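You operate a simulated robot arm through the tools that you are given. There is no shell and no other tool.

You are at the controls of a simulated robot arm. One attempt, no reset.

TASK
Start a mixed wash for the pink towel: light soil, half load.
Fine: spin at 800; towel and powder are in.
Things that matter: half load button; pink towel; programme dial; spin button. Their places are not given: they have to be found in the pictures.

It is judged by the outcome, as a careful person would: the job done as asked, and still so three seconds after it is handed in. It fails if anything else is knocked over, pushed out of place, dropped, spilled or broken. Flat cloth is picked up by pressing the open fingertips on it (5 to 10 N) and closing them slowly along it; thin cloth reads only 2 to 8 mm in the jaws.

THE ROBOT
A 6-joint arm with a two-finger parallel gripper, fixed in place. Base frame: the origin is at the foot of the arm, x ahead of it, y to its left, z up. Units: cm, rad, N and s.
With the tool pointing down near the work surface it reaches from about 10 to 30 cm from the base axis. Its first joint turns from -2.007 to 2.007 rad. Payload 3.43 kg.
The TCP is the grasp point between the finger pads, 3.4 cm short of the fingertips. In the tool frame z runs along the fingers and y along their closing line. Largest opening 12.8 cm; finger width 2.4, thickness 1.2; the body of the gripper, 4.8 by 13 cm, starts 9.6 cm behind the TCP.
Orientation is that of the tool frame in the base frame, as [roll, pitch, yaw] about the fixed x, y, z axes, in that order (R = Rz(yaw) Ry(pitch) Rx(roll)). With the fingers straight down and closing along the base's y, the tool's x points along the base's -x, its y along +y and its z along -z.

THE INTERFACE
- The arm moves only by the tool arm_command. Its argument "steps" is a list of rows, each a list of 7 numbers: the shift along the base's x, y, z in mm, then the turn, a rotation vector about the base's x, y, z in rad, then the opening, from 0 (shut) to 1 (fully open). In form: [[tx, ty, tz, ax, ay, az, jaw], ...]. A call has 1 to 20 rows; each row shifts and turns the commanded pose from where the row before left it. A row lasts 0.2 s, in which the tool goes at most 5 cm and 0.15 rad; a call with a longer step from one row to the next is refused whole, and so is a gripper value outside its range. A pose out of reach is approached as far as the arm can. The call stops where the force on the tool passes 40 N (or 10 N more than at its start, if that is more) or the arm is blocked; 0.2 s more then pass. Each finger travels about 15.3 cm/s and halts on what it meets, pressing with about 21 N; the grip force reading is that of the motor and also rises with nothing between the fingers. The clock runs only during rows and for 0.2 s after the last one: add rows that do not move to give the fingers time. The reply holds the time, the measured pose of the TCP, the force on the tool along the base axes, the opening and the grip force, in the units named above and with some noise, with the torque about the TCP (base axes, N m) and any sound that the robot's microphone picked up.
- Cameras (640 x 400 px; columns grow to the right, rows downward): "scene" is fixed at [39.81, 65.06, 144.67]; the picture's right is [-0.99, 0.12, 0.00], its down [0.05, 0.45, -0.89] and it looks along [-0.11, -0.88, -0.46] (base axes); focal length 369 px, centre (320, 200). "wrist" rides on the gripper at [7.6, -1.1, -16] in the tool frame; the picture's right is [0.15, 0.99, 0.00], its down [-0.88, 0.13, -0.46] and it looks along [-0.45, 0.07, 0.89] (tool axes); focal length 234 px, centre (320, 200).
- snapshot(camera): a new picture of that camera. It takes no simulated time.
- move_column(by): slides the trunk up (or, below 0, down) by that many cm; the arm rides with it, the base frame stays. It gives what a move gives, with no picture.
- point_at(camera, pixels): for up to 12 pixels [column, row] of the newest picture of that camera ("zoom" is the newest enlarged one), the place [x, y, z] in the base frame of the surface seen there, good to about 0.3 cm. It takes no simulated time.
- close_up(camera, box): a new picture of the part [left, top, right, bottom] of that camera's present view, enlarged. It takes no simulated time.
- close_job(): hands the job in; it is judged then, once.

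Open the gripper and draw the arm clear of the work before you hand the job in, unless the task says otherwise.

The tools are called after ">>>" as name(argument=value, ...) on one line, values as JSON. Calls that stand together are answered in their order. arm_command: Moves the arm, as the interface text tells. Its arguments: {"type":"object","properties":{"steps":{"type":"array","items":{"type":"array","items":{"type":"number"}}}},"required":["steps"]} The other tools are called the same way: move_column (by) slides the trunk up or down; snapshot (camera) takes a picture; point_at (camera, pixels) gives the place of the surface under pixels of a picture; close_up (camera, box) takes an enlarged picture of a part of a camera's view; close_job () hands the job in.

At the start:

```text
clock: 0.0
ee_pos: [5.58, -41.57, 105.41]
orientation: [-3.14, -0.001, -3.14]
ft_force: [-0.8, 0.3, 0.2]
ft_torque: [0.01, 0.03, 0.0]
gripper_width: 12.79
finger_force: 0.0
trunk travel left (down, up): [-75.0, 24.0]
```

scene: 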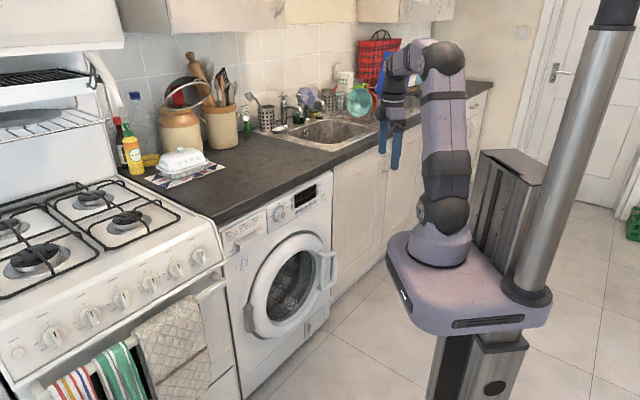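
wrist: 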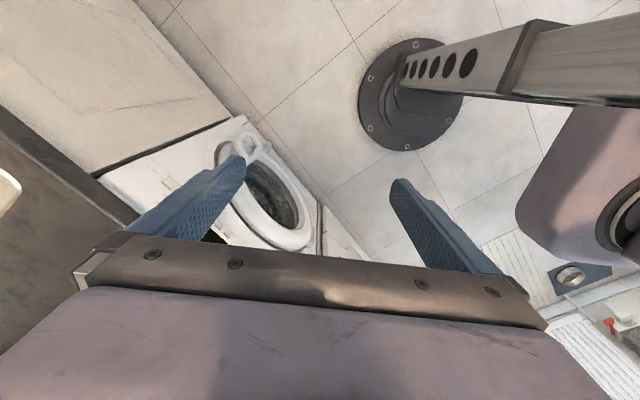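

The scene picture shows the washing machine with its dial near (280,213) and a panel across about (225-330, 175-250). I'll enlarge that region to read the panel.

>>> close_up(camera="scene", box=[215, 165, 345, 246])

>>> close_up(camera="scene", box=[215, 160, 375, 360])

```text
4.92 times, centred on (280, 206) of scene
```

zoom: 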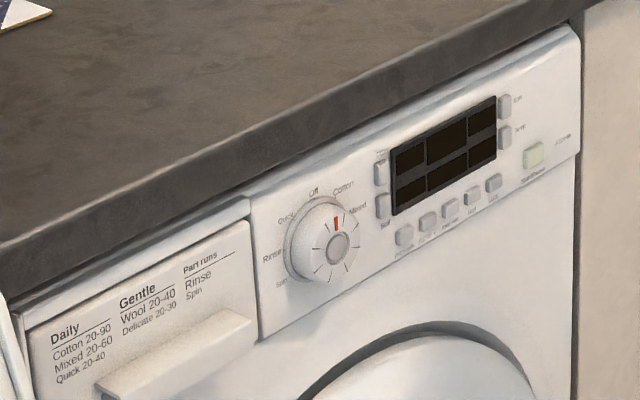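

```text
2.00 times, centred on (295, 260) of scene
```

zoom: 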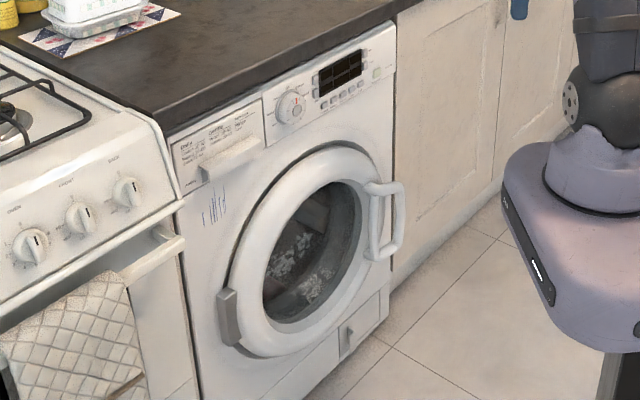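

The panel has a dial (zoom ~ (323,240)), five buttons under the display, four round it and a green start button. I enlarge smaller parts to read the labels.

>>> close_up(camera="scene", box=[288, 182, 336, 212])

>>> close_up(camera="scene", box=[264, 196, 304, 226])

>>> close_up(camera="scene", box=[288, 196, 320, 216])

>>> close_up(camera="scene", box=[310, 180, 334, 205])

```text
13.33 times, centred on (312, 197) of scene
```

zoom: 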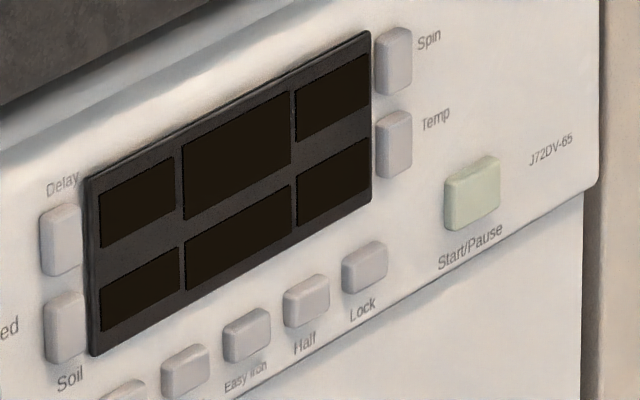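

```text
13.33 times, centred on (284, 211) of scene
```

zoom: 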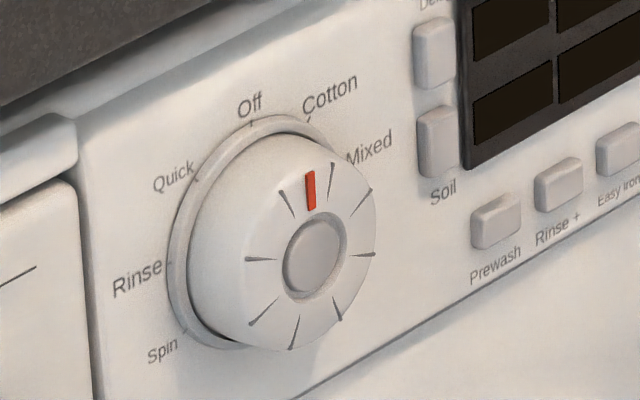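

```text
16.00 times, centred on (304, 206) of scene
```

zoom: 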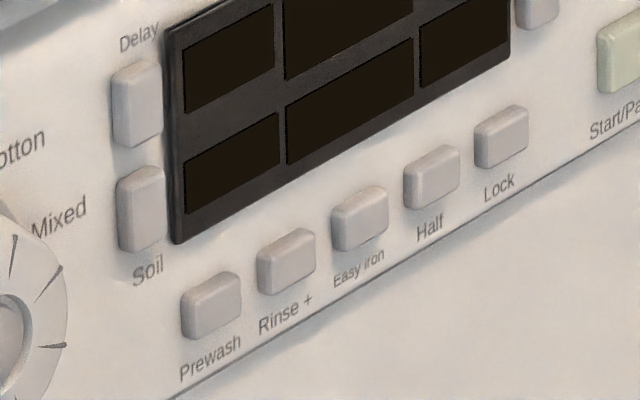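

```text
16.00 times, centred on (322, 192) of scene
```

zoom: 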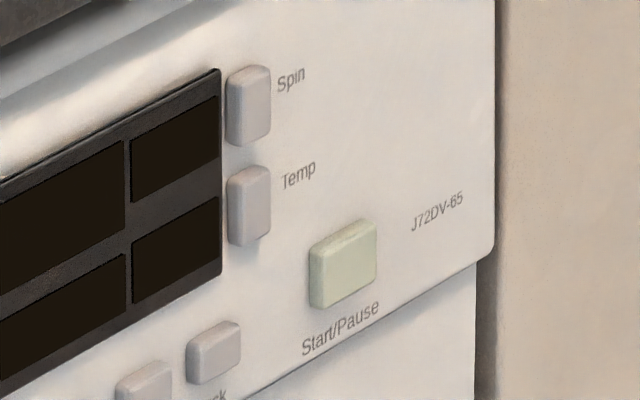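

The dial mark points at Off, with Cotton and Mixed next clockwise; the Spin, Temp, Soil, Half and Start/Pause buttons are readable. I take a close-up covering the whole panel and measure points on it.

>>> close_up(camera="scene", box=[260, 178, 340, 228])

```text
8.00 times, centred on (300, 203) of scene
```

zoom: 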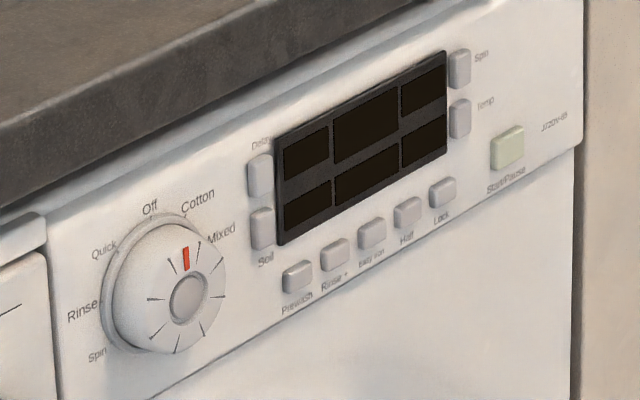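

From this 8x picture I measure the dial centre (188,297), its red mark (186,258), the buttons Soil (262,228), Half (407,213), Spin (460,69), Temp (460,119), Start (508,149), and some bare panel points.

>>> point_at(camera="zoom", pixels=[[188, 297], [186, 258], [262, 228], [407, 213], [460, 69], [460, 119], [508, 149], [540, 90], [90, 380], [230, 320], [150, 212], [230, 170]])

>>> point_at(camera="scene", pixels=[[230, 255], [325, 240], [330, 275], [290, 285], [245, 320], [320, 260], [360, 180], [240, 205], [325, 167], [420, 200], [340, 220], [220, 270]])

```text
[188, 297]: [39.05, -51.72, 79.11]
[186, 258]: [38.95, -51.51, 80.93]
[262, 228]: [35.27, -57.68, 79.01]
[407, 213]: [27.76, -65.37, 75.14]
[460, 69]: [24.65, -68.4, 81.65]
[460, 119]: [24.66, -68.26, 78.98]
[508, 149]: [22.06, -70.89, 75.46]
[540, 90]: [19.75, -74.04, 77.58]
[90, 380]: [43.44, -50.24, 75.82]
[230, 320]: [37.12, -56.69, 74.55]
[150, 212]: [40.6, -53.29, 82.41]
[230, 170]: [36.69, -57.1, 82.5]
```

```text
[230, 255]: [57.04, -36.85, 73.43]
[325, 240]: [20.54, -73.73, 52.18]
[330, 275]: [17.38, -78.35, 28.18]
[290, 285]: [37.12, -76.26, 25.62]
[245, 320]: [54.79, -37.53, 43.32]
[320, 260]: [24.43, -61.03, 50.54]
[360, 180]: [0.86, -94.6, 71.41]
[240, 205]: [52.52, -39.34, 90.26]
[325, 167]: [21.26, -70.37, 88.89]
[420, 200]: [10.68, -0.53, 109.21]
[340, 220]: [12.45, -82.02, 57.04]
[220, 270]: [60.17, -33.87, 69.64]
```

The panel is a vertical plane x−y≈93.8 facing the arm, the dial stands out about 2 cm. I measure the arm's own parts to judge reach, and look closer at the dial labels and the drum.

>>> point_at(camera="scene", pixels=[[440, 250], [440, 213], [445, 170], [445, 110], [443, 57], [413, 57], [393, 65], [393, 100], [395, 150], [381, 140], [450, 300], [405, 280]])

>>> close_up(camera="scene", box=[268, 200, 294, 226])

>>> close_up(camera="scene", box=[236, 220, 346, 345])

>>> close_up(camera="scene", box=[370, 30, 480, 280])

```text
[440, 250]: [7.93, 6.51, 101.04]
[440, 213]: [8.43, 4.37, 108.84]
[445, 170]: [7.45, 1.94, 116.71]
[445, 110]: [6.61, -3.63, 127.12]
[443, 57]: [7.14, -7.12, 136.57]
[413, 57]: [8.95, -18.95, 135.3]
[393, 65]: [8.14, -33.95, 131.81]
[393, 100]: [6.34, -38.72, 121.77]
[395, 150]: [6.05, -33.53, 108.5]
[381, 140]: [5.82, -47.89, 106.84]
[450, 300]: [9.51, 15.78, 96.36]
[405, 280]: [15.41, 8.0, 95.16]
```

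```text
15.38 times, centred on (281, 213) of scene
```

zoom: 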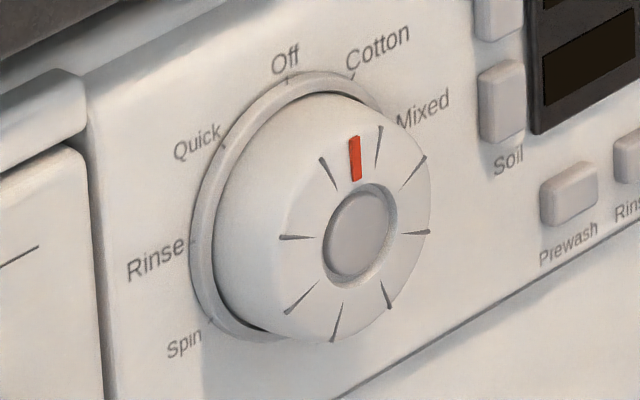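

```text
3.20 times, centred on (291, 282) of scene
```

zoom: 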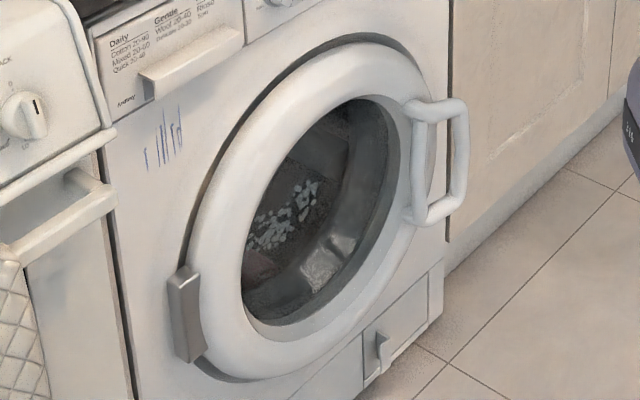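

```text
1.60 times, centred on (425, 155) of scene
```

zoom: 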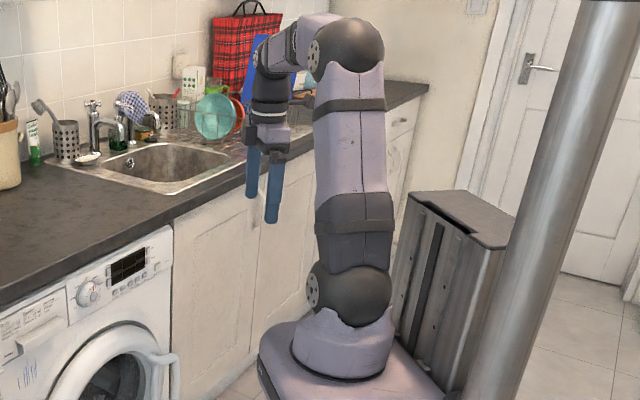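

No obvious obstruction; the arm's shoulder is at z≈109 and the panel at z 75–82, so I'll lower the trunk later. First I retake the dial close-up and measure the label ticks (Off (287,78), Cotton (352,78), Quick (224,147), Rinse (192,241), Spin (211,321)) and the knob rim.

>>> close_up(camera="scene", box=[268, 200, 294, 226])

>>> point_at(camera="zoom", pixels=[[287, 78], [352, 78], [400, 127], [224, 147], [192, 241], [211, 321], [358, 232], [356, 140], [356, 178], [300, 200], [330, 325], [415, 160]])

```text
15.38 times, centred on (281, 213) of scene
```

zoom: 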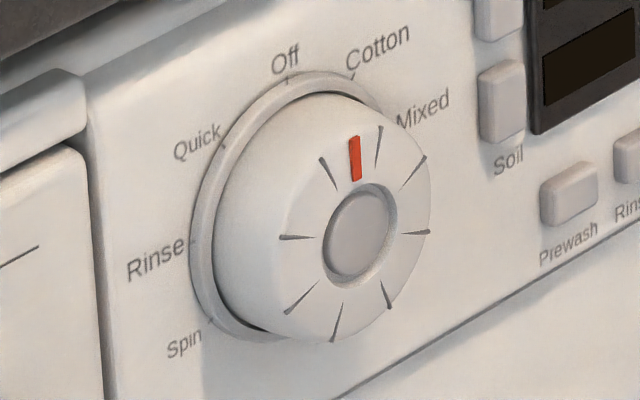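

```text
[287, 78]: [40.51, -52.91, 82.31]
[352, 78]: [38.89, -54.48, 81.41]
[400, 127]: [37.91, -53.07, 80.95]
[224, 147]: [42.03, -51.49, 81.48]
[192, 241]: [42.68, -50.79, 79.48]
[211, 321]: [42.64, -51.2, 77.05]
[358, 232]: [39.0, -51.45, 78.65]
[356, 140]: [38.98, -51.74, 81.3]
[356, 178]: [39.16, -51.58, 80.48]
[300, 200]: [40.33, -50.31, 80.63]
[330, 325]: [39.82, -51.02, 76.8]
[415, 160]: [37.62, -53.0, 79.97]
```

Dial: centre at panel coordinate s≈8.8, z≈78.9, with labels in 40° steps, so Mixed is about 80° clockwise from Off. I lower the trunk 24 cm, which brings the free-hanging gripper (33 cm off the cupboard fronts) to panel height.

>>> move_column(by=-24)

```text
clock: 2.5
ee_pos: [5.57, -41.62, 81.36]
orientation: [-3.141, 0.001, -3.14]
ft_force: [-0.5, -0.6, 0.5]
ft_torque: [-0.01, 0.03, 0.0]
gripper_width: 12.78
finger_force: 0.1
trunk travel left (down, up): [-51.0, 48.0]
```

The gripper hangs at z 81, in free space. I now tilt the tool up towards the panel normal (turn about [-0.707,-0.707,0]) while moving in front of the dial at about 20 cm standoff, the first half now.

>>> arm_command(steps=[[17.4, 2.2, -2, -0.09256, -0.09256, 0, 1], [17.4, 2.2, -2, -0.09256, -0.09256, 0, 1], [17.4, 2.2, -2, -0.09256, -0.09256, 0, 1], [17.4, 2.2, -2, -0.09256, -0.09256, 0, 1], [17.4, 2.2, -2, -0.09256, -0.09256, 0, 1], [17.4, 2.2, -2, -0.09256, -0.09256, 0, 1]])

```text
clock: 3.9
ee_pos: [16.01, -40.21, 80.2]
orientation: [-2.525, 0.523, -2.972]
ft_force: [1.0, 0.4, -0.6]
ft_torque: [-0.01, 0.01, 0.02]
gripper_width: 12.81
finger_force: 0.1
trunk travel left (down, up): [-51.0, 48.0]
```

The arm follows well. I finish the other half of the tilt and the approach.

>>> arm_command(steps=[[17.4, 2.2, -2, -0.09256, -0.09256, 0, 1], [17.4, 2.2, -2, -0.09256, -0.09256, 0, 1], [17.4, 2.2, -2, -0.09256, -0.09256, 0, 1], [17.4, 2.2, -2, -0.09256, -0.09256, 0, 1], [17.4, 2.2, -2, -0.09256, -0.09256, 0, 1], [17.4, 2.2, -2, -0.09256, -0.09256, 0, 1], [0, 0, 0, 0, 0, 0, 1]])

>>> snapshot(camera="wrist")

>>> snapshot(camera="scene")

```text
clock: 5.5
ee_pos: [21.31, -37.03, 93.35]
orientation: [-1.732, 0.866, -2.458]
ft_force: [-0.1, 0.6, 0.8]
ft_torque: [0.0, -0.02, 0.02]
gripper_width: 12.79
finger_force: 0.1
out of reach, approached as far as the arm can: row 2, 3, 4, 5, 6
trunk travel left (down, up): [-51.0, 48.0]
```

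```text
taken
```

wrist: 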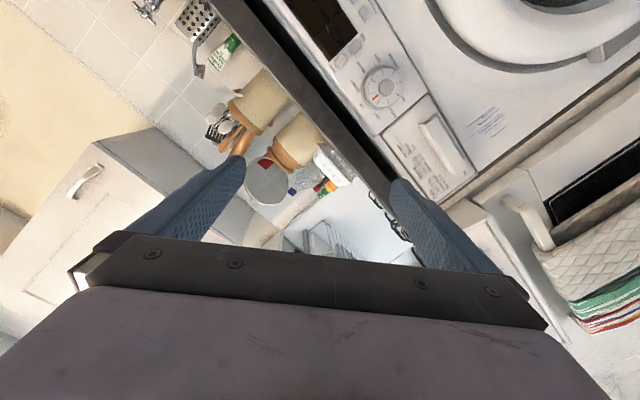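

```text
taken
```

scene: 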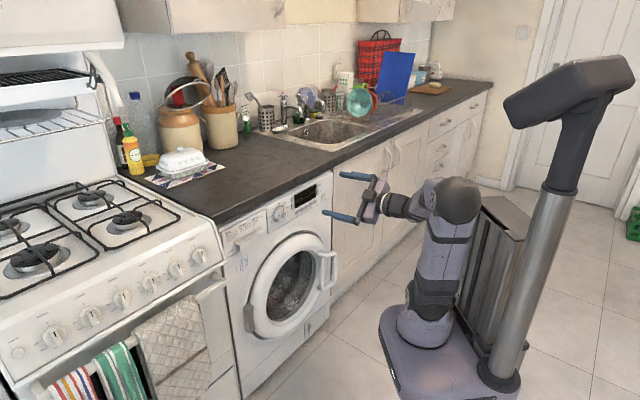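

The arm could not fold that low so near the base: it stands at z 93 instead of 79, tool nearly horizontal and clear of everything. I lower the trunk 14 cm more to bring it to dial height with the same joint angles.

>>> move_column(by=-14)

```text
clock: 7.2
ee_pos: [21.31, -37.18, 79.38]
orientation: [-1.735, 0.866, -2.458]
ft_force: [-0.1, -0.4, 0.1]
ft_torque: [0.01, 0.0, -0.02]
gripper_width: 12.83
finger_force: 0.1
trunk travel left (down, up): [-37.0, 62.0]
```

Height is right now (79.4). I send a zero row to see which pose the arm takes as commanded.

>>> arm_command(steps=[[0, 0, 0, 0, 0, 0, 1], [0, 0, 0, 0, 0, 0, 1]])

```text
clock: 7.8
ee_pos: [21.35, -36.99, 79.44]
orientation: [-1.735, 0.868, -2.46]
ft_force: [-0.8, 0.3, -0.3]
ft_torque: [0.0, -0.03, 0.0]
gripper_width: 12.76
finger_force: 0.1
trunk travel left (down, up): [-37.0, 62.0]
```

Commanded pose equals the measured one. I now straighten the tool onto the panel normal and move to about 13 cm in front of the dial axis, narrowing the jaws to about 7.7 cm.

>>> arm_command(steps=[[25.4, -17.3, -1.35, -0.0342, -0.0035, -0.0044, 0.8], [25.4, -17.3, -1.35, -0.0342, -0.0035, -0.0044, 0.6], [25.4, -17.3, -1.35, -0.0342, -0.0035, -0.0044, 0.6], [25.4, -17.3, -1.35, -0.0342, -0.0035, -0.0044, 0.6], [0, 0, 0, 0, 0, 0, 0.6]])

>>> snapshot(camera="wrist")

>>> snapshot(camera="scene")

```text
clock: 9.0
ee_pos: [27.17, -42.94, 88.42]
orientation: [-1.587, 0.789, -2.362]
ft_force: [0.1, -0.3, 0.5]
ft_torque: [-0.01, 0.0, -0.02]
gripper_width: 7.67
finger_force: 0.1
out of reach, approached as far as the arm can: row 1, 2, 3, 4
trunk travel left (down, up): [-37.0, 62.0]
```

```text
taken
```

wrist: 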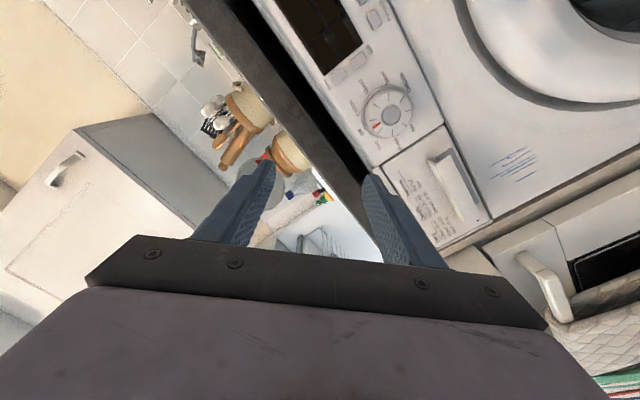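

```text
taken
```

scene: 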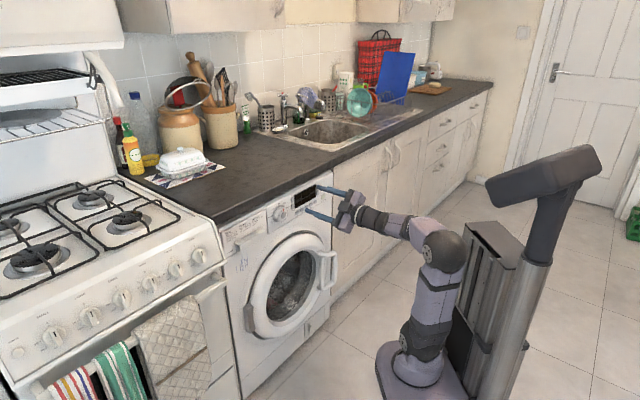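

The tool is now properly square to the panel but the arm stopped at z 88.4 instead of 78.9; the scene shows the elbow low behind it. I look closer at the arm's present shape to see which joint limits it.

>>> close_up(camera="scene", box=[300, 160, 500, 400])

>>> point_at(camera="scene", pixels=[[415, 365], [412, 340], [430, 300], [440, 250], [425, 235], [395, 225], [370, 218], [352, 210], [330, 190], [310, 212]])

```text
1.67 times, centred on (400, 280) of scene
```

zoom: 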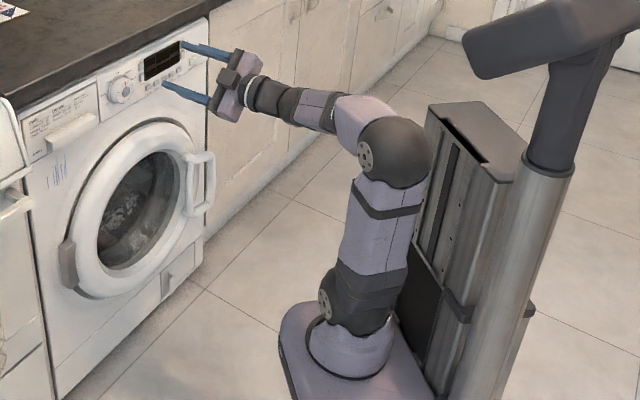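

```text
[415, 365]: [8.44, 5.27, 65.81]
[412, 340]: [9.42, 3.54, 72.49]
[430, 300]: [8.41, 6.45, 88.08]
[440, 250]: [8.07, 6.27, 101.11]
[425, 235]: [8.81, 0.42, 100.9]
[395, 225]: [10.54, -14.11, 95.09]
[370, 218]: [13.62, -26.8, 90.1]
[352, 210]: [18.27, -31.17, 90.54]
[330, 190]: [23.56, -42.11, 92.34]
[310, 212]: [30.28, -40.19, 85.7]
```

The forearm slopes down with the tool bent up against it, which the wrist does not manage. I'll work from a lower shoulder so the forearm rises to the wrist: first lift the hand 20 cm in the free space in front of the counter, then lower the trunk.

>>> arm_command(steps=[[0, 0, 25, 0, 0, 0, 0.6], [0, 0, 25, 0, 0, 0, 0.6], [0, 0, 25, 0, 0, 0, 0.6], [0, 0, 25, 0, 0, 0, 0.6], [0, 0, 25, 0, 0, 0, 0.6], [0, 0, 25, 0, 0, 0, 0.6], [0, 0, 25, 0, 0, 0, 0.6], [0, 0, 25, 0, 0, 0, 0.6], [0, 0, 0, 0, 0, 0, 0.6]])

>>> snapshot(camera="scene")

```text
clock: 11.0
ee_pos: [27.02, -42.97, 108.5]
orientation: [-1.573, 0.784, -2.357]
ft_force: [-0.2, -0.4, 0.9]
ft_torque: [-0.04, 0.02, -0.05]
gripper_width: 7.67
finger_force: 0.0
trunk travel left (down, up): [-37.0, 62.0]
```

```text
taken
```

scene: 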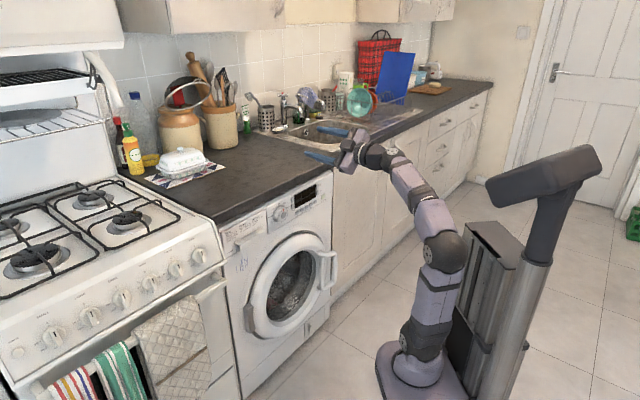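

The lift worked with the tool held square. I lower the trunk 29.6 cm, bringing the TCP to dial height at about 17 cm from the panel.

>>> move_column(by=-29.6)

>>> snapshot(camera="wrist")

>>> snapshot(camera="scene")

```text
clock: 13.9
ee_pos: [26.95, -42.96, 78.7]
orientation: [-1.573, 0.785, -2.357]
ft_force: [0.2, 0.4, -0.2]
ft_torque: [-0.05, 0.02, 0.03]
gripper_width: 7.68
finger_force: 0.1
trunk travel left (down, up): [-7.4, 91.6]
```

```text
taken
```

wrist: 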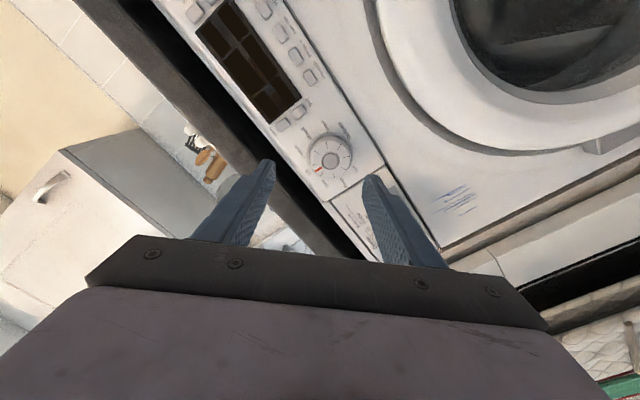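

```text
taken
```

scene: 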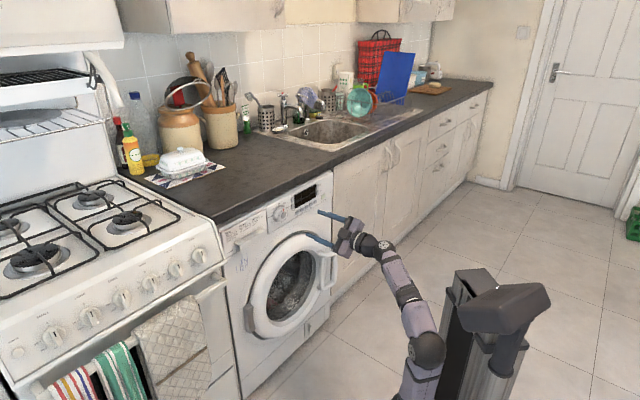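

The wrist camera now sees the panel well: dial at (330,152), display at (250,60), buttons around (295,20-80). I enlarge these and the drum glass.

>>> close_up(camera="wrist", box=[270, 100, 390, 190])

>>> close_up(camera="wrist", box=[180, 0, 340, 130])

>>> close_up(camera="wrist", box=[430, 0, 640, 120])

```text
4.44 times, centred on (330, 145) of wrist
```

zoom: 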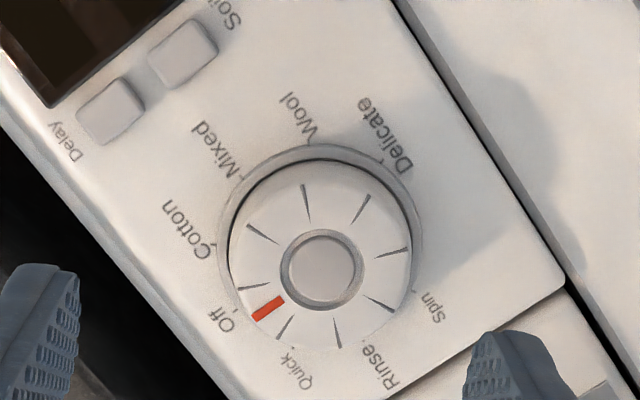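

```text
3.08 times, centred on (260, 65) of wrist
```

zoom: 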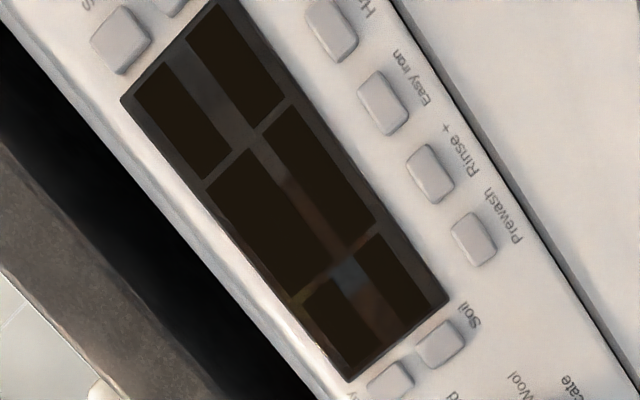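

```text
3.05 times, centred on (535, 60) of wrist
```

zoom: 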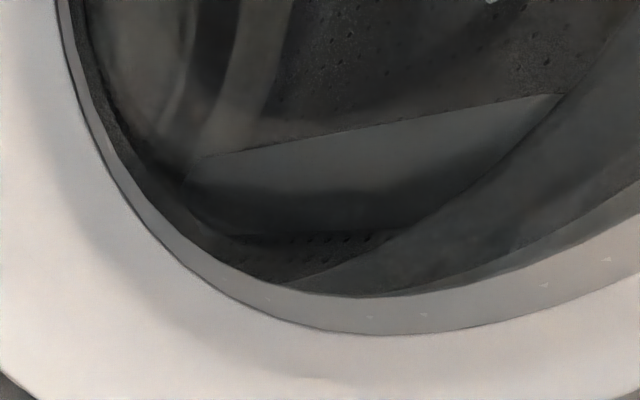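

The dial labels run Off, Cotton, Mixed, Wool, Delicate … Spin, Rinse, Quick in 40° steps, so Mixed is two steps clockwise. I check the drum glass and the door edge for the towel before going on.

>>> close_up(camera="scene", box=[260, 240, 330, 325])

>>> close_up(camera="scene", box=[236, 300, 336, 380])

```text
4.71 times, centred on (295, 282) of scene
```

zoom: 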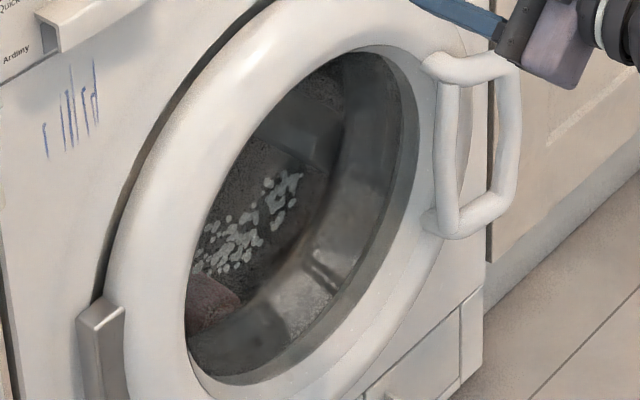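

```text
5.00 times, centred on (286, 340) of scene
```

zoom: 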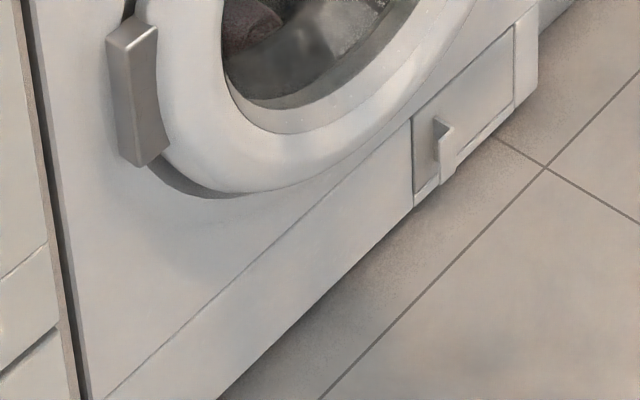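

A pinkish cloth is visible in the drum at (215,300) of the zoom, so the load is in. I check that the door is really shut by measuring the depth of its rim all round.

>>> point_at(camera="scene", pixels=[[255, 290], [262, 265], [278, 247], [300, 237], [313, 250], [315, 275], [303, 303], [283, 324], [268, 328], [258, 318], [235, 300], [320, 300]])

```text
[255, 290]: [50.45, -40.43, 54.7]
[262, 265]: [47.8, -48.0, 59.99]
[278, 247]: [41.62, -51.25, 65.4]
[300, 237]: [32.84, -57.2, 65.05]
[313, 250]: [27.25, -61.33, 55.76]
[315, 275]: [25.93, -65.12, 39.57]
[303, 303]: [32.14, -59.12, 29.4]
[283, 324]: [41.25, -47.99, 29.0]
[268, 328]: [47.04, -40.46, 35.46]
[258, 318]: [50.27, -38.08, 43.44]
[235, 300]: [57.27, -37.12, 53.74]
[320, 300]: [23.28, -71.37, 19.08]
```

The rim stands about 4 cm proud evenly on both sides, so the door is shut. Now I measure the dial precisely from the wrist camera.

>>> close_up(camera="wrist", box=[270, 100, 390, 190])

>>> point_at(camera="zoom", pixels=[[322, 268], [268, 308], [322, 180], [400, 240], [245, 245], [330, 355], [390, 325], [234, 310], [215, 245], [244, 180], [315, 140], [386, 160]])

```text
4.44 times, centred on (330, 145) of wrist
```

zoom: 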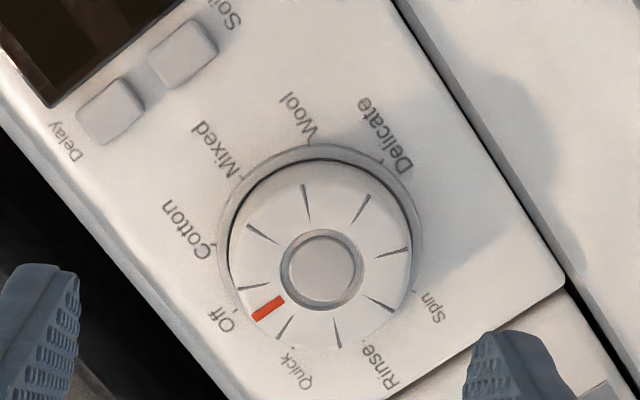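

```text
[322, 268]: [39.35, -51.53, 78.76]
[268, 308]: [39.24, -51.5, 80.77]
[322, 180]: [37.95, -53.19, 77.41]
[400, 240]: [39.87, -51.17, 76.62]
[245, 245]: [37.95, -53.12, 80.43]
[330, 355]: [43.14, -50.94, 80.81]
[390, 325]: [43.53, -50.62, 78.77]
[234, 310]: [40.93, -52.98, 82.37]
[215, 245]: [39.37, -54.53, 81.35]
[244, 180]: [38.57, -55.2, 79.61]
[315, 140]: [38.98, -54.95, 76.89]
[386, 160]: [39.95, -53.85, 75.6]
```

Dial axis: x=40.75, y=−53.05 on the panel, z≈78.9, knob radius ≈2.4 cm. I shift onto the axis and advance to about 9 cm from the panel (tips at 5.6 cm, knob 2.1 cm deep).

>>> arm_command(steps=[[18.5, 18.5, 1, 0, 0, 0, 0.6], [18.65, -18.65, 0.5, 0, 0, 0, 0.6], [18.65, -18.65, 0.5, 0, 0, 0, 0.6], [18.65, -18.65, 0, 0, 0, 0, 0.6], [0, 0, 0, 0, 0, 0, 0.6]])

>>> snapshot(camera="wrist")

>>> close_up(camera="scene", box=[250, 180, 390, 267])

```text
clock: 15.1
ee_pos: [34.52, -46.7, 79.08]
orientation: [-1.573, 0.784, -2.356]
ft_force: [0.3, -0.3, 0.1]
ft_torque: [-0.02, 0.0, -0.01]
gripper_width: 7.67
finger_force: 0.1
trunk travel left (down, up): [-7.4, 91.6]
```

```text
taken
```

wrist: 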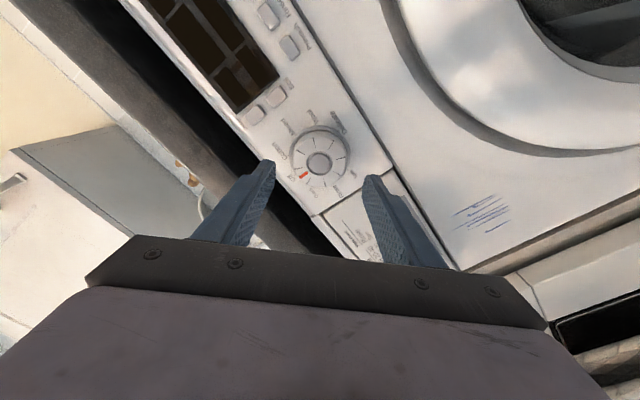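

```text
4.57 times, centred on (320, 224) of scene
```

zoom: 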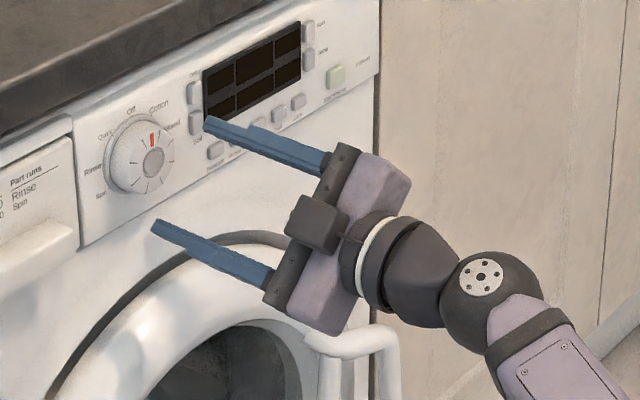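

The jaws straddle the dial axis: predicted axis pixel (319,164) and the cap shows at (318,162). Before advancing I check the clearance to the drawer handle at the left (zoom (75,240)).

>>> point_at(camera="zoom", pixels=[[76, 240], [70, 225], [60, 250], [78, 180], [85, 235], [95, 225], [75, 150]])

```text
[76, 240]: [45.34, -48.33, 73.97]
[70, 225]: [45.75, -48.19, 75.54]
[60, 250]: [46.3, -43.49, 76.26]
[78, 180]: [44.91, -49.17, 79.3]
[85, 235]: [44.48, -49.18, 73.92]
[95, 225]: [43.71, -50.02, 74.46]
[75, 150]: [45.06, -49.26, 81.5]
```

The drawer handle ends near s≈0–1.7 while the lower-left finger stays at s≥4.3, so there is room. I advance 48 mm along the normal so the fingertips straddle the knob about 0.7 cm short of the panel.

>>> arm_command(steps=[[12, -12, -0.5, 0, 0, 0, 0.6], [12, -12, -0.5, 0, 0, 0, 0.6], [9.9, -9.9, 0, 0, 0, 0, 0.6], [0, 0, 0, 0, 0, 0, 0.6]])

>>> snapshot(camera="wrist")

>>> close_up(camera="scene", box=[250, 180, 350, 243])

```text
clock: 16.1
ee_pos: [37.87, -50.2, 78.97]
orientation: [-1.571, 0.783, -2.356]
ft_force: [-0.3, -0.8, 0.2]
ft_torque: [-0.03, 0.05, 0.01]
gripper_width: 7.68
finger_force: 0.1
trunk travel left (down, up): [-7.4, 91.6]
```

```text
taken
```

wrist: 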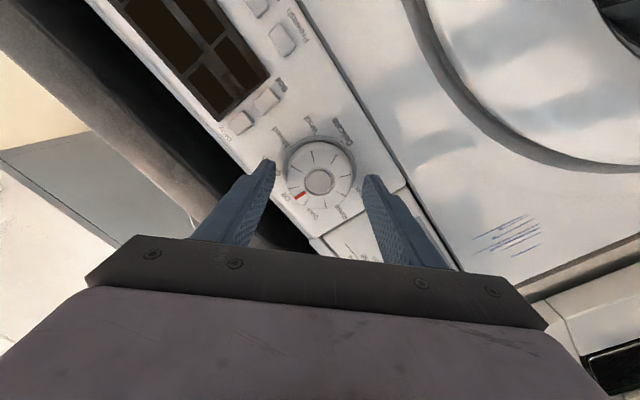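

```text
6.35 times, centred on (300, 212) of scene
```

zoom: 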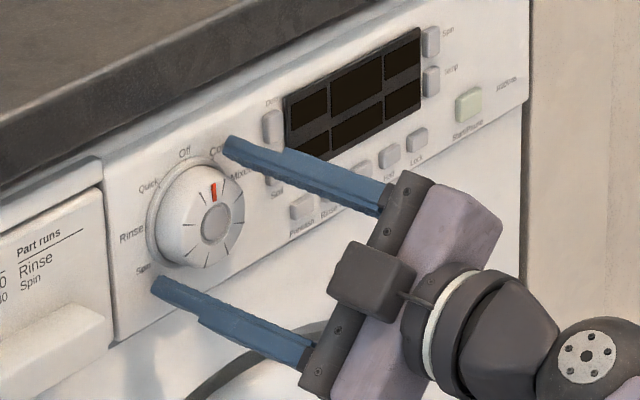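

Tips straddle the knob, tool axis on the cap (319,181). I close gradually onto the knob.

>>> arm_command(steps=[[0, 0, 0, 0, 0, 0, 0.5], [0, 0, 0, 0, 0, 0, 0.42], [0, 0, 0, 0, 0, 0, 0.37], [0, 0, 0, 0, 0, 0, 0.33], [0, 0, 0, 0, 0, 0, 0.3], [0, 0, 0, 0, 0, 0, 0.3]])

>>> close_up(camera="wrist", box=[220, 100, 420, 240])

```text
clock: 17.5
ee_pos: [37.83, -50.14, 78.94]
orientation: [-1.571, 0.784, -2.357]
ft_force: [4.6, -9.9, 8.0]
ft_torque: [-0.21, -0.18, -0.31]
gripper_width: 5.65
finger_force: 45.4
trunk travel left (down, up): [-7.4, 91.6]
```

```text
2.86 times, centred on (320, 170) of wrist
```

zoom: 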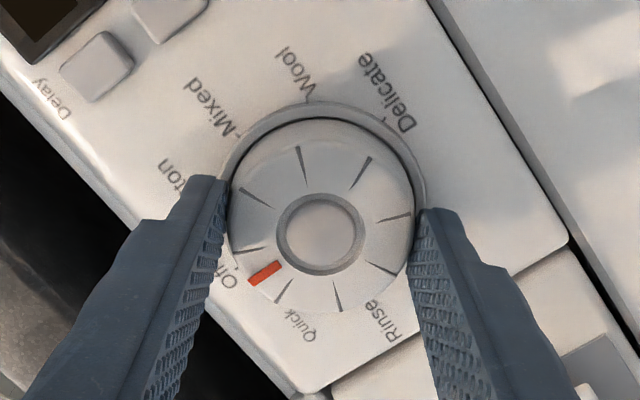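

The knob is held (5.65 cm wide) with modest side force. I try the first 0.4 rad clockwise about the panel normal and look whether the red mark follows.

>>> arm_command(steps=[[0, 0, 0, 0.0707, -0.0707, 0, 0.3], [0, 0, 0, 0.0707, -0.0707, 0, 0.3], [0, 0, 0, 0.0707, -0.0707, 0, 0.3], [0, 0, 0, 0.0707, -0.0707, 0, 0.3], [0, 0, 0, 0, 0, 0, 0.3]])

>>> close_up(camera="wrist", box=[220, 100, 420, 240])

>>> close_up(camera="scene", box=[260, 178, 340, 228])

```text
clock: 18.7
ee_pos: [37.89, -50.15, 79.0]
orientation: [-1.565, 1.185, -2.352]
ft_force: [18.8, -24.2, 19.9]
ft_torque: [-0.53, -0.5, 0.09]
gripper_width: 5.64
finger_force: 45.1
trunk travel left (down, up): [-7.4, 91.6]
```

```text
2.86 times, centred on (320, 170) of wrist
```

zoom: 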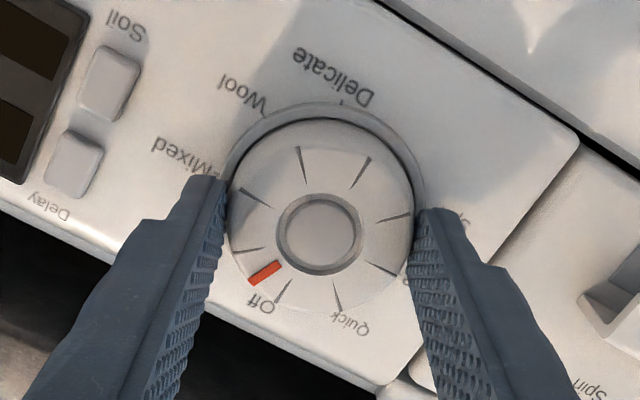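

```text
8.00 times, centred on (300, 203) of scene
```

zoom: 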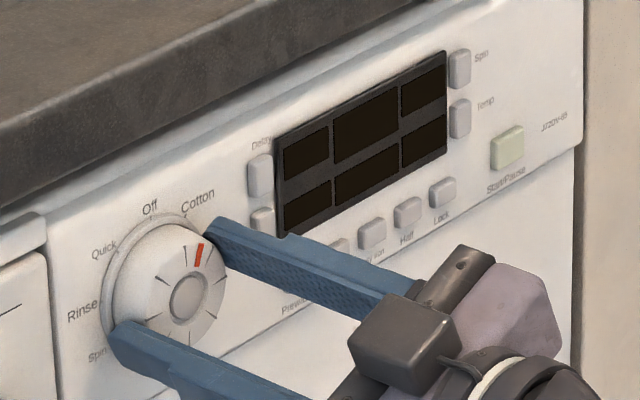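

The knob turns with the fingers: the red mark is now between Off and Cotton. The side force has grown to 36 N, so I test relieving it with a sub-millimetre shift in the direction of the force.

>>> arm_command(steps=[[0.4, -0.5, 0.4, 0, 0, 0, 0.3], [0, 0, 0, 0, 0, 0, 0.3]])

```text
clock: 19.3
ee_pos: [37.89, -50.21, 79.06]
orientation: [-1.571, 1.183, -2.356]
ft_force: [5.9, -7.7, 9.2]
ft_torque: [-0.48, -0.44, -0.48]
gripper_width: 5.61
finger_force: 44.6
trunk travel left (down, up): [-7.4, 91.6]
```

Force fell to 13 N, so the shift direction is right. I add a little more of it and turn on by 0.3 rad.

>>> arm_command(steps=[[0.2, -0.25, 0.25, 0, 0, 0, 0.3], [0, 0, 0, 0.0707, -0.0707, 0, 0.3], [0, 0, 0, 0.0707, -0.0707, 0, 0.3], [0, 0, 0, 0.0707, -0.0707, 0, 0.3], [0, 0, 0, 0, 0, 0, 0.3]])

>>> close_up(camera="scene", box=[260, 178, 340, 228])

```text
clock: 20.5
ee_pos: [37.75, -50.16, 78.98]
orientation: [-1.563, 1.485, -2.349]
ft_force: [-4.1, -1.1, 3.0]
ft_torque: [0.08, 0.08, 0.03]
gripper_width: 5.65
finger_force: 44.9
trunk travel left (down, up): [-7.4, 91.6]
```

```text
8.00 times, centred on (300, 203) of scene
```

zoom: 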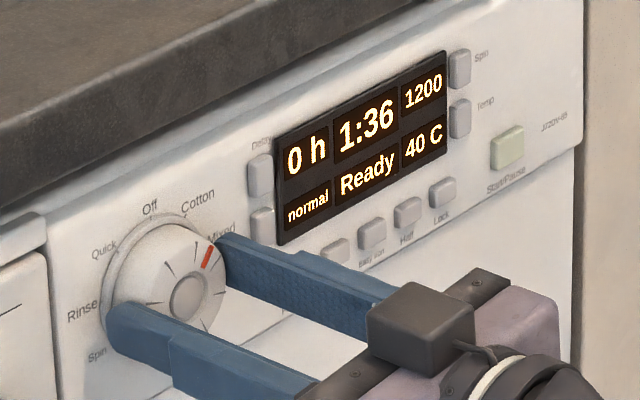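

The display lit up: 0 h, 1:36, 1200, normal, Ready, 40 C — the dial is at Cotton. I turn another 0.35 rad and check forces.

>>> arm_command(steps=[[0, 0, 0, 0.0707, -0.0707, 0, 0.3], [0, 0, 0, 0.0707, -0.0707, 0, 0.3], [0, 0, 0, 0.0707, -0.0707, 0, 0.3], [0, 0, 0, 0.0354, -0.0354, 0, 0.3], [0, 0, 0, 0, 0, 0, 0.3]])

>>> close_up(camera="scene", box=[260, 178, 340, 228])

```text
clock: 21.7
ee_pos: [37.79, -50.29, 79.02]
orientation: [1.566, 1.307, 0.778]
ft_force: [-6.0, -6.4, 3.0]
ft_torque: [-0.14, -0.16, -0.31]
gripper_width: 5.62
finger_force: 45.4
trunk travel left (down, up): [-7.4, 91.6]
```

```text
8.00 times, centred on (300, 203) of scene
```

zoom: 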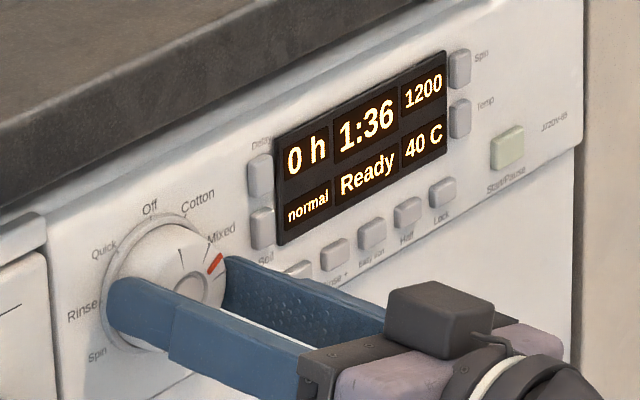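

Low forces and the mark is halfway from Cotton to Mixed. I turn the remaining 0.35 rad.

>>> arm_command(steps=[[0, 0, 0, 0.0707, -0.0707, 0, 0.3], [0, 0, 0, 0.0707, -0.0707, 0, 0.3], [0, 0, 0, 0.0707, -0.0707, 0, 0.3], [0, 0, 0, 0.0325, -0.0325, 0, 0.3], [0, 0, 0, 0, 0, 0, 0.3]])

>>> close_up(camera="scene", box=[260, 178, 340, 228])

>>> close_up(camera="wrist", box=[180, 80, 440, 260])

```text
clock: 22.9
ee_pos: [37.73, -50.29, 79.02]
orientation: [1.565, 0.959, 0.781]
ft_force: [-12.2, -2.2, 1.0]
ft_torque: [-0.11, -0.03, -0.35]
gripper_width: 5.62
finger_force: 44.7
trunk travel left (down, up): [-7.4, 91.6]
```

```text
8.00 times, centred on (300, 203) of scene
```

zoom: 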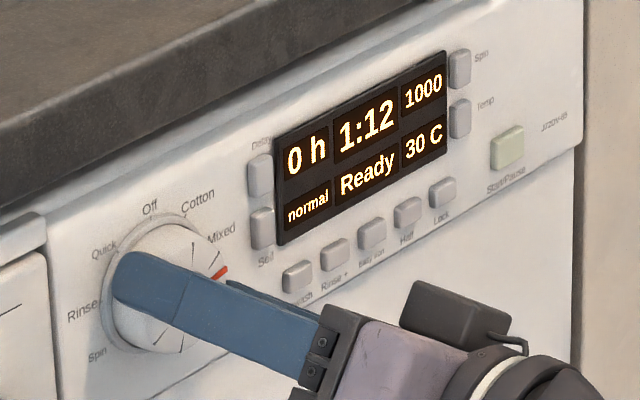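

```text
2.22 times, centred on (310, 170) of wrist
```

zoom: 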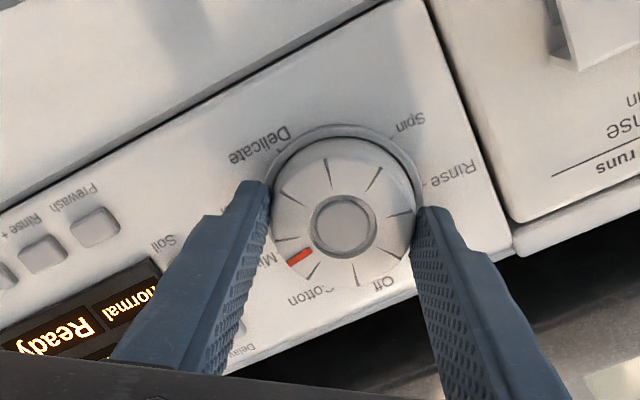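

The display now shows Mixed's settings (1:12, 1000, 30 C, normal) with the mark at Mixed. I open the fingers and back off along the normal.

>>> arm_command(steps=[[0, 0, 0, 0, 0, 0, 0.45], [0, 0, 0, 0, 0, 0, 0.55], [0, 0, 0, 0, 0, 0, 0.6], [-14, 14, 0, 0, 0, 0, 0.6], [-21, 21, 0, 0, 0, 0, 0.6], [-21, 21, 0, 0, 0, 0, 0.6], [0, 0, 0, 0, 0, 0, 0.6]])

>>> close_up(camera="scene", box=[260, 178, 340, 228])

>>> snapshot(camera="wrist")

```text
clock: 24.5
ee_pos: [32.26, -44.53, 78.98]
orientation: [1.569, 0.964, 0.785]
ft_force: [0.6, 0.2, -0.3]
ft_torque: [0.02, 0.02, 0.01]
gripper_width: 7.69
finger_force: 0.1
trunk travel left (down, up): [-7.4, 91.6]
```

```text
8.00 times, centred on (300, 203) of scene
```

zoom: 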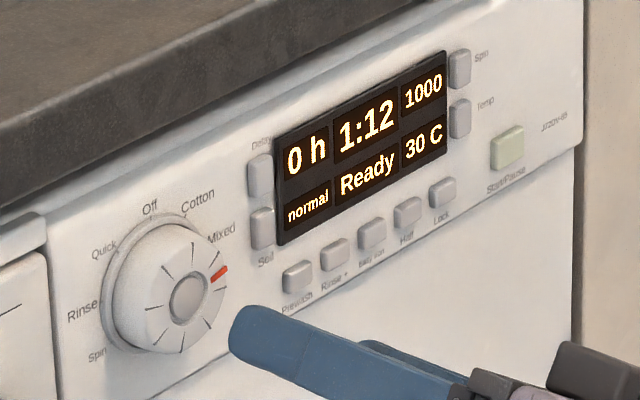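

```text
taken
```

wrist: 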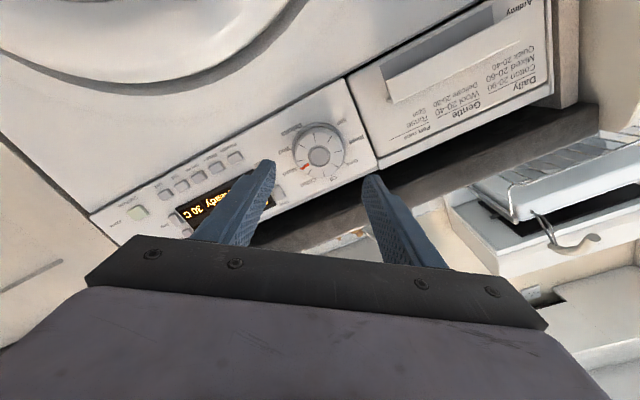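

The dial stays at Mixed. Now I measure all the buttons' centres from this picture.

>>> point_at(camera="zoom", pixels=[[298, 277], [335, 254], [371, 233], [408, 212], [443, 192], [262, 228], [260, 176], [459, 69], [459, 119], [507, 148], [360, 120], [520, 110]])

>>> close_up(camera="wrist", box=[80, 130, 300, 250])

```text
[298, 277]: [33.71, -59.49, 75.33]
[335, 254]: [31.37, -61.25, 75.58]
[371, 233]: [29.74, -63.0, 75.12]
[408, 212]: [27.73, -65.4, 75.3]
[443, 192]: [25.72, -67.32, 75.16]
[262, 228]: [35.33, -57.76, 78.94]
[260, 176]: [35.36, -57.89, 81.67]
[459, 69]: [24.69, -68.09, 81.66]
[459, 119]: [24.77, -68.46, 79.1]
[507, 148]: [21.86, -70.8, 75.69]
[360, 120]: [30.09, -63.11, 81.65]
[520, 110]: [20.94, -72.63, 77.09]
```

```text
2.91 times, centred on (190, 190) of wrist
```

zoom: 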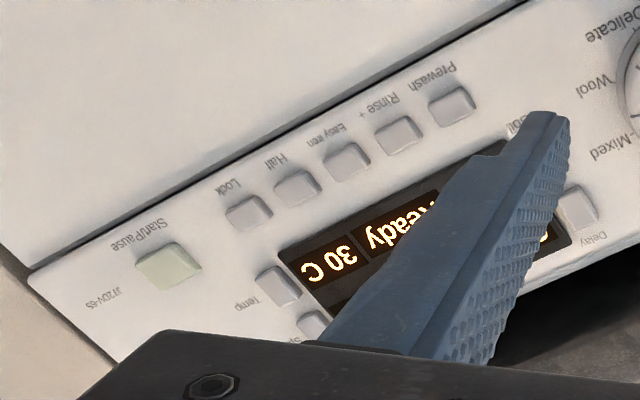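

Row buttons sit at s = 18.2, 21.1, 23.5, 26.6 (Half), 29.4 at z 75.25; Soil s=15.9 z=78.95, Spin s=30.8 z=81.7, Start s=34.6 z=75.6. I roll the tool back 35° so the closing line is level, shut the fingers, and move in front of Soil, aiming slightly left and low of it to clear the display and Delay.

>>> arm_command(steps=[[-3.8, -15.2, -0.5, -0.0864, 0.0864, 0, 0.4], [-3.8, -15.2, -0.5, -0.0864, 0.0864, 0, 0.2], [-3.8, -15.2, -0.5, -0.0864, 0.0864, 0, 0], [-3.8, -15.2, -0.5, -0.0864, 0.0864, 0, 0], [-3.8, -15.2, -0.3, -0.0864, 0.0864, 0, 0], [0, 0, 0, 0, 0, 0, 0]])

>>> snapshot(camera="wrist")

>>> close_up(camera="scene", box=[260, 178, 380, 253])

```text
clock: 25.9
ee_pos: [30.28, -52.29, 78.62]
orientation: [-1.552, 1.565, -2.336]
ft_force: [-1.0, -0.6, -0.2]
ft_torque: [-0.02, -0.03, 0.05]
gripper_width: 0.0
finger_force: 21.4
trunk travel left (down, up): [-7.4, 91.6]
```

```text
taken
```

wrist: 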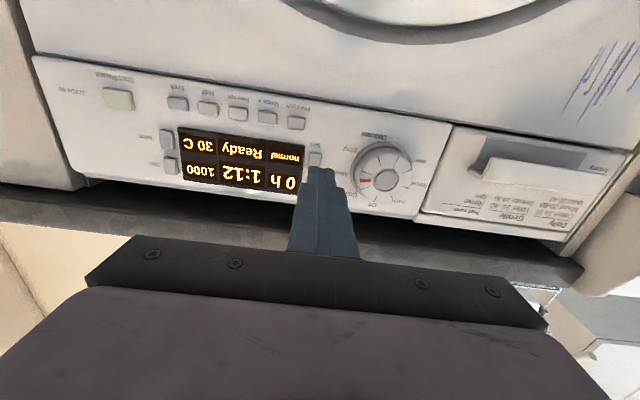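

```text
5.33 times, centred on (320, 216) of scene
```

zoom: 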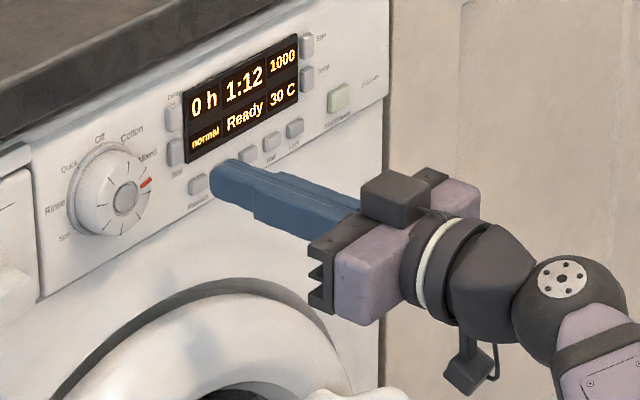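

Closed tip is about 4 cm in front of Soil (predicted axis at (319,162), button at (316,158)). I advance 35 mm, to just short of the button.

>>> arm_command(steps=[[8.5, -8.5, 1, 0, 0, 0, 0], [8.5, -8.5, 0, 0, 0, 0, 0], [7.7, -7.7, 0, 0, 0, 0, 0], [0, 0, 0, 0, 0, 0, 0]])

>>> close_up(camera="wrist", box=[240, 110, 400, 210])

>>> close_up(camera="scene", box=[270, 188, 318, 218])

```text
clock: 26.9
ee_pos: [32.89, -54.76, 78.88]
orientation: [-1.469, 1.567, -2.253]
ft_force: [0.0, -0.8, 0.7]
ft_torque: [0.03, -0.01, 0.02]
gripper_width: 0.0
finger_force: 21.0
trunk travel left (down, up): [-7.4, 91.6]
```

```text
4.00 times, centred on (320, 160) of wrist
```

zoom: 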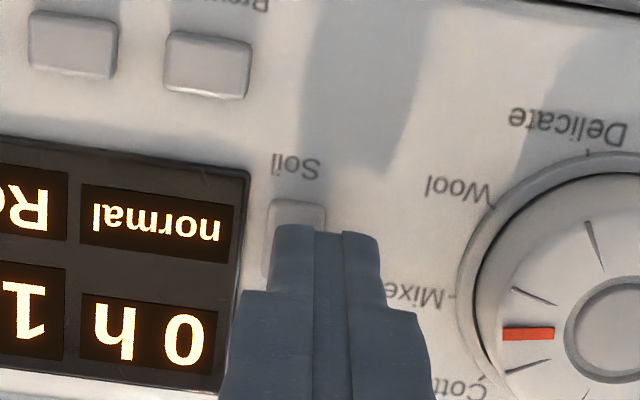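

```text
13.33 times, centred on (294, 203) of scene
```

zoom: 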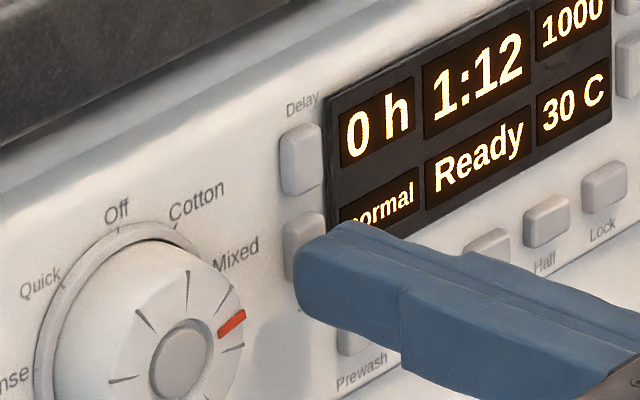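

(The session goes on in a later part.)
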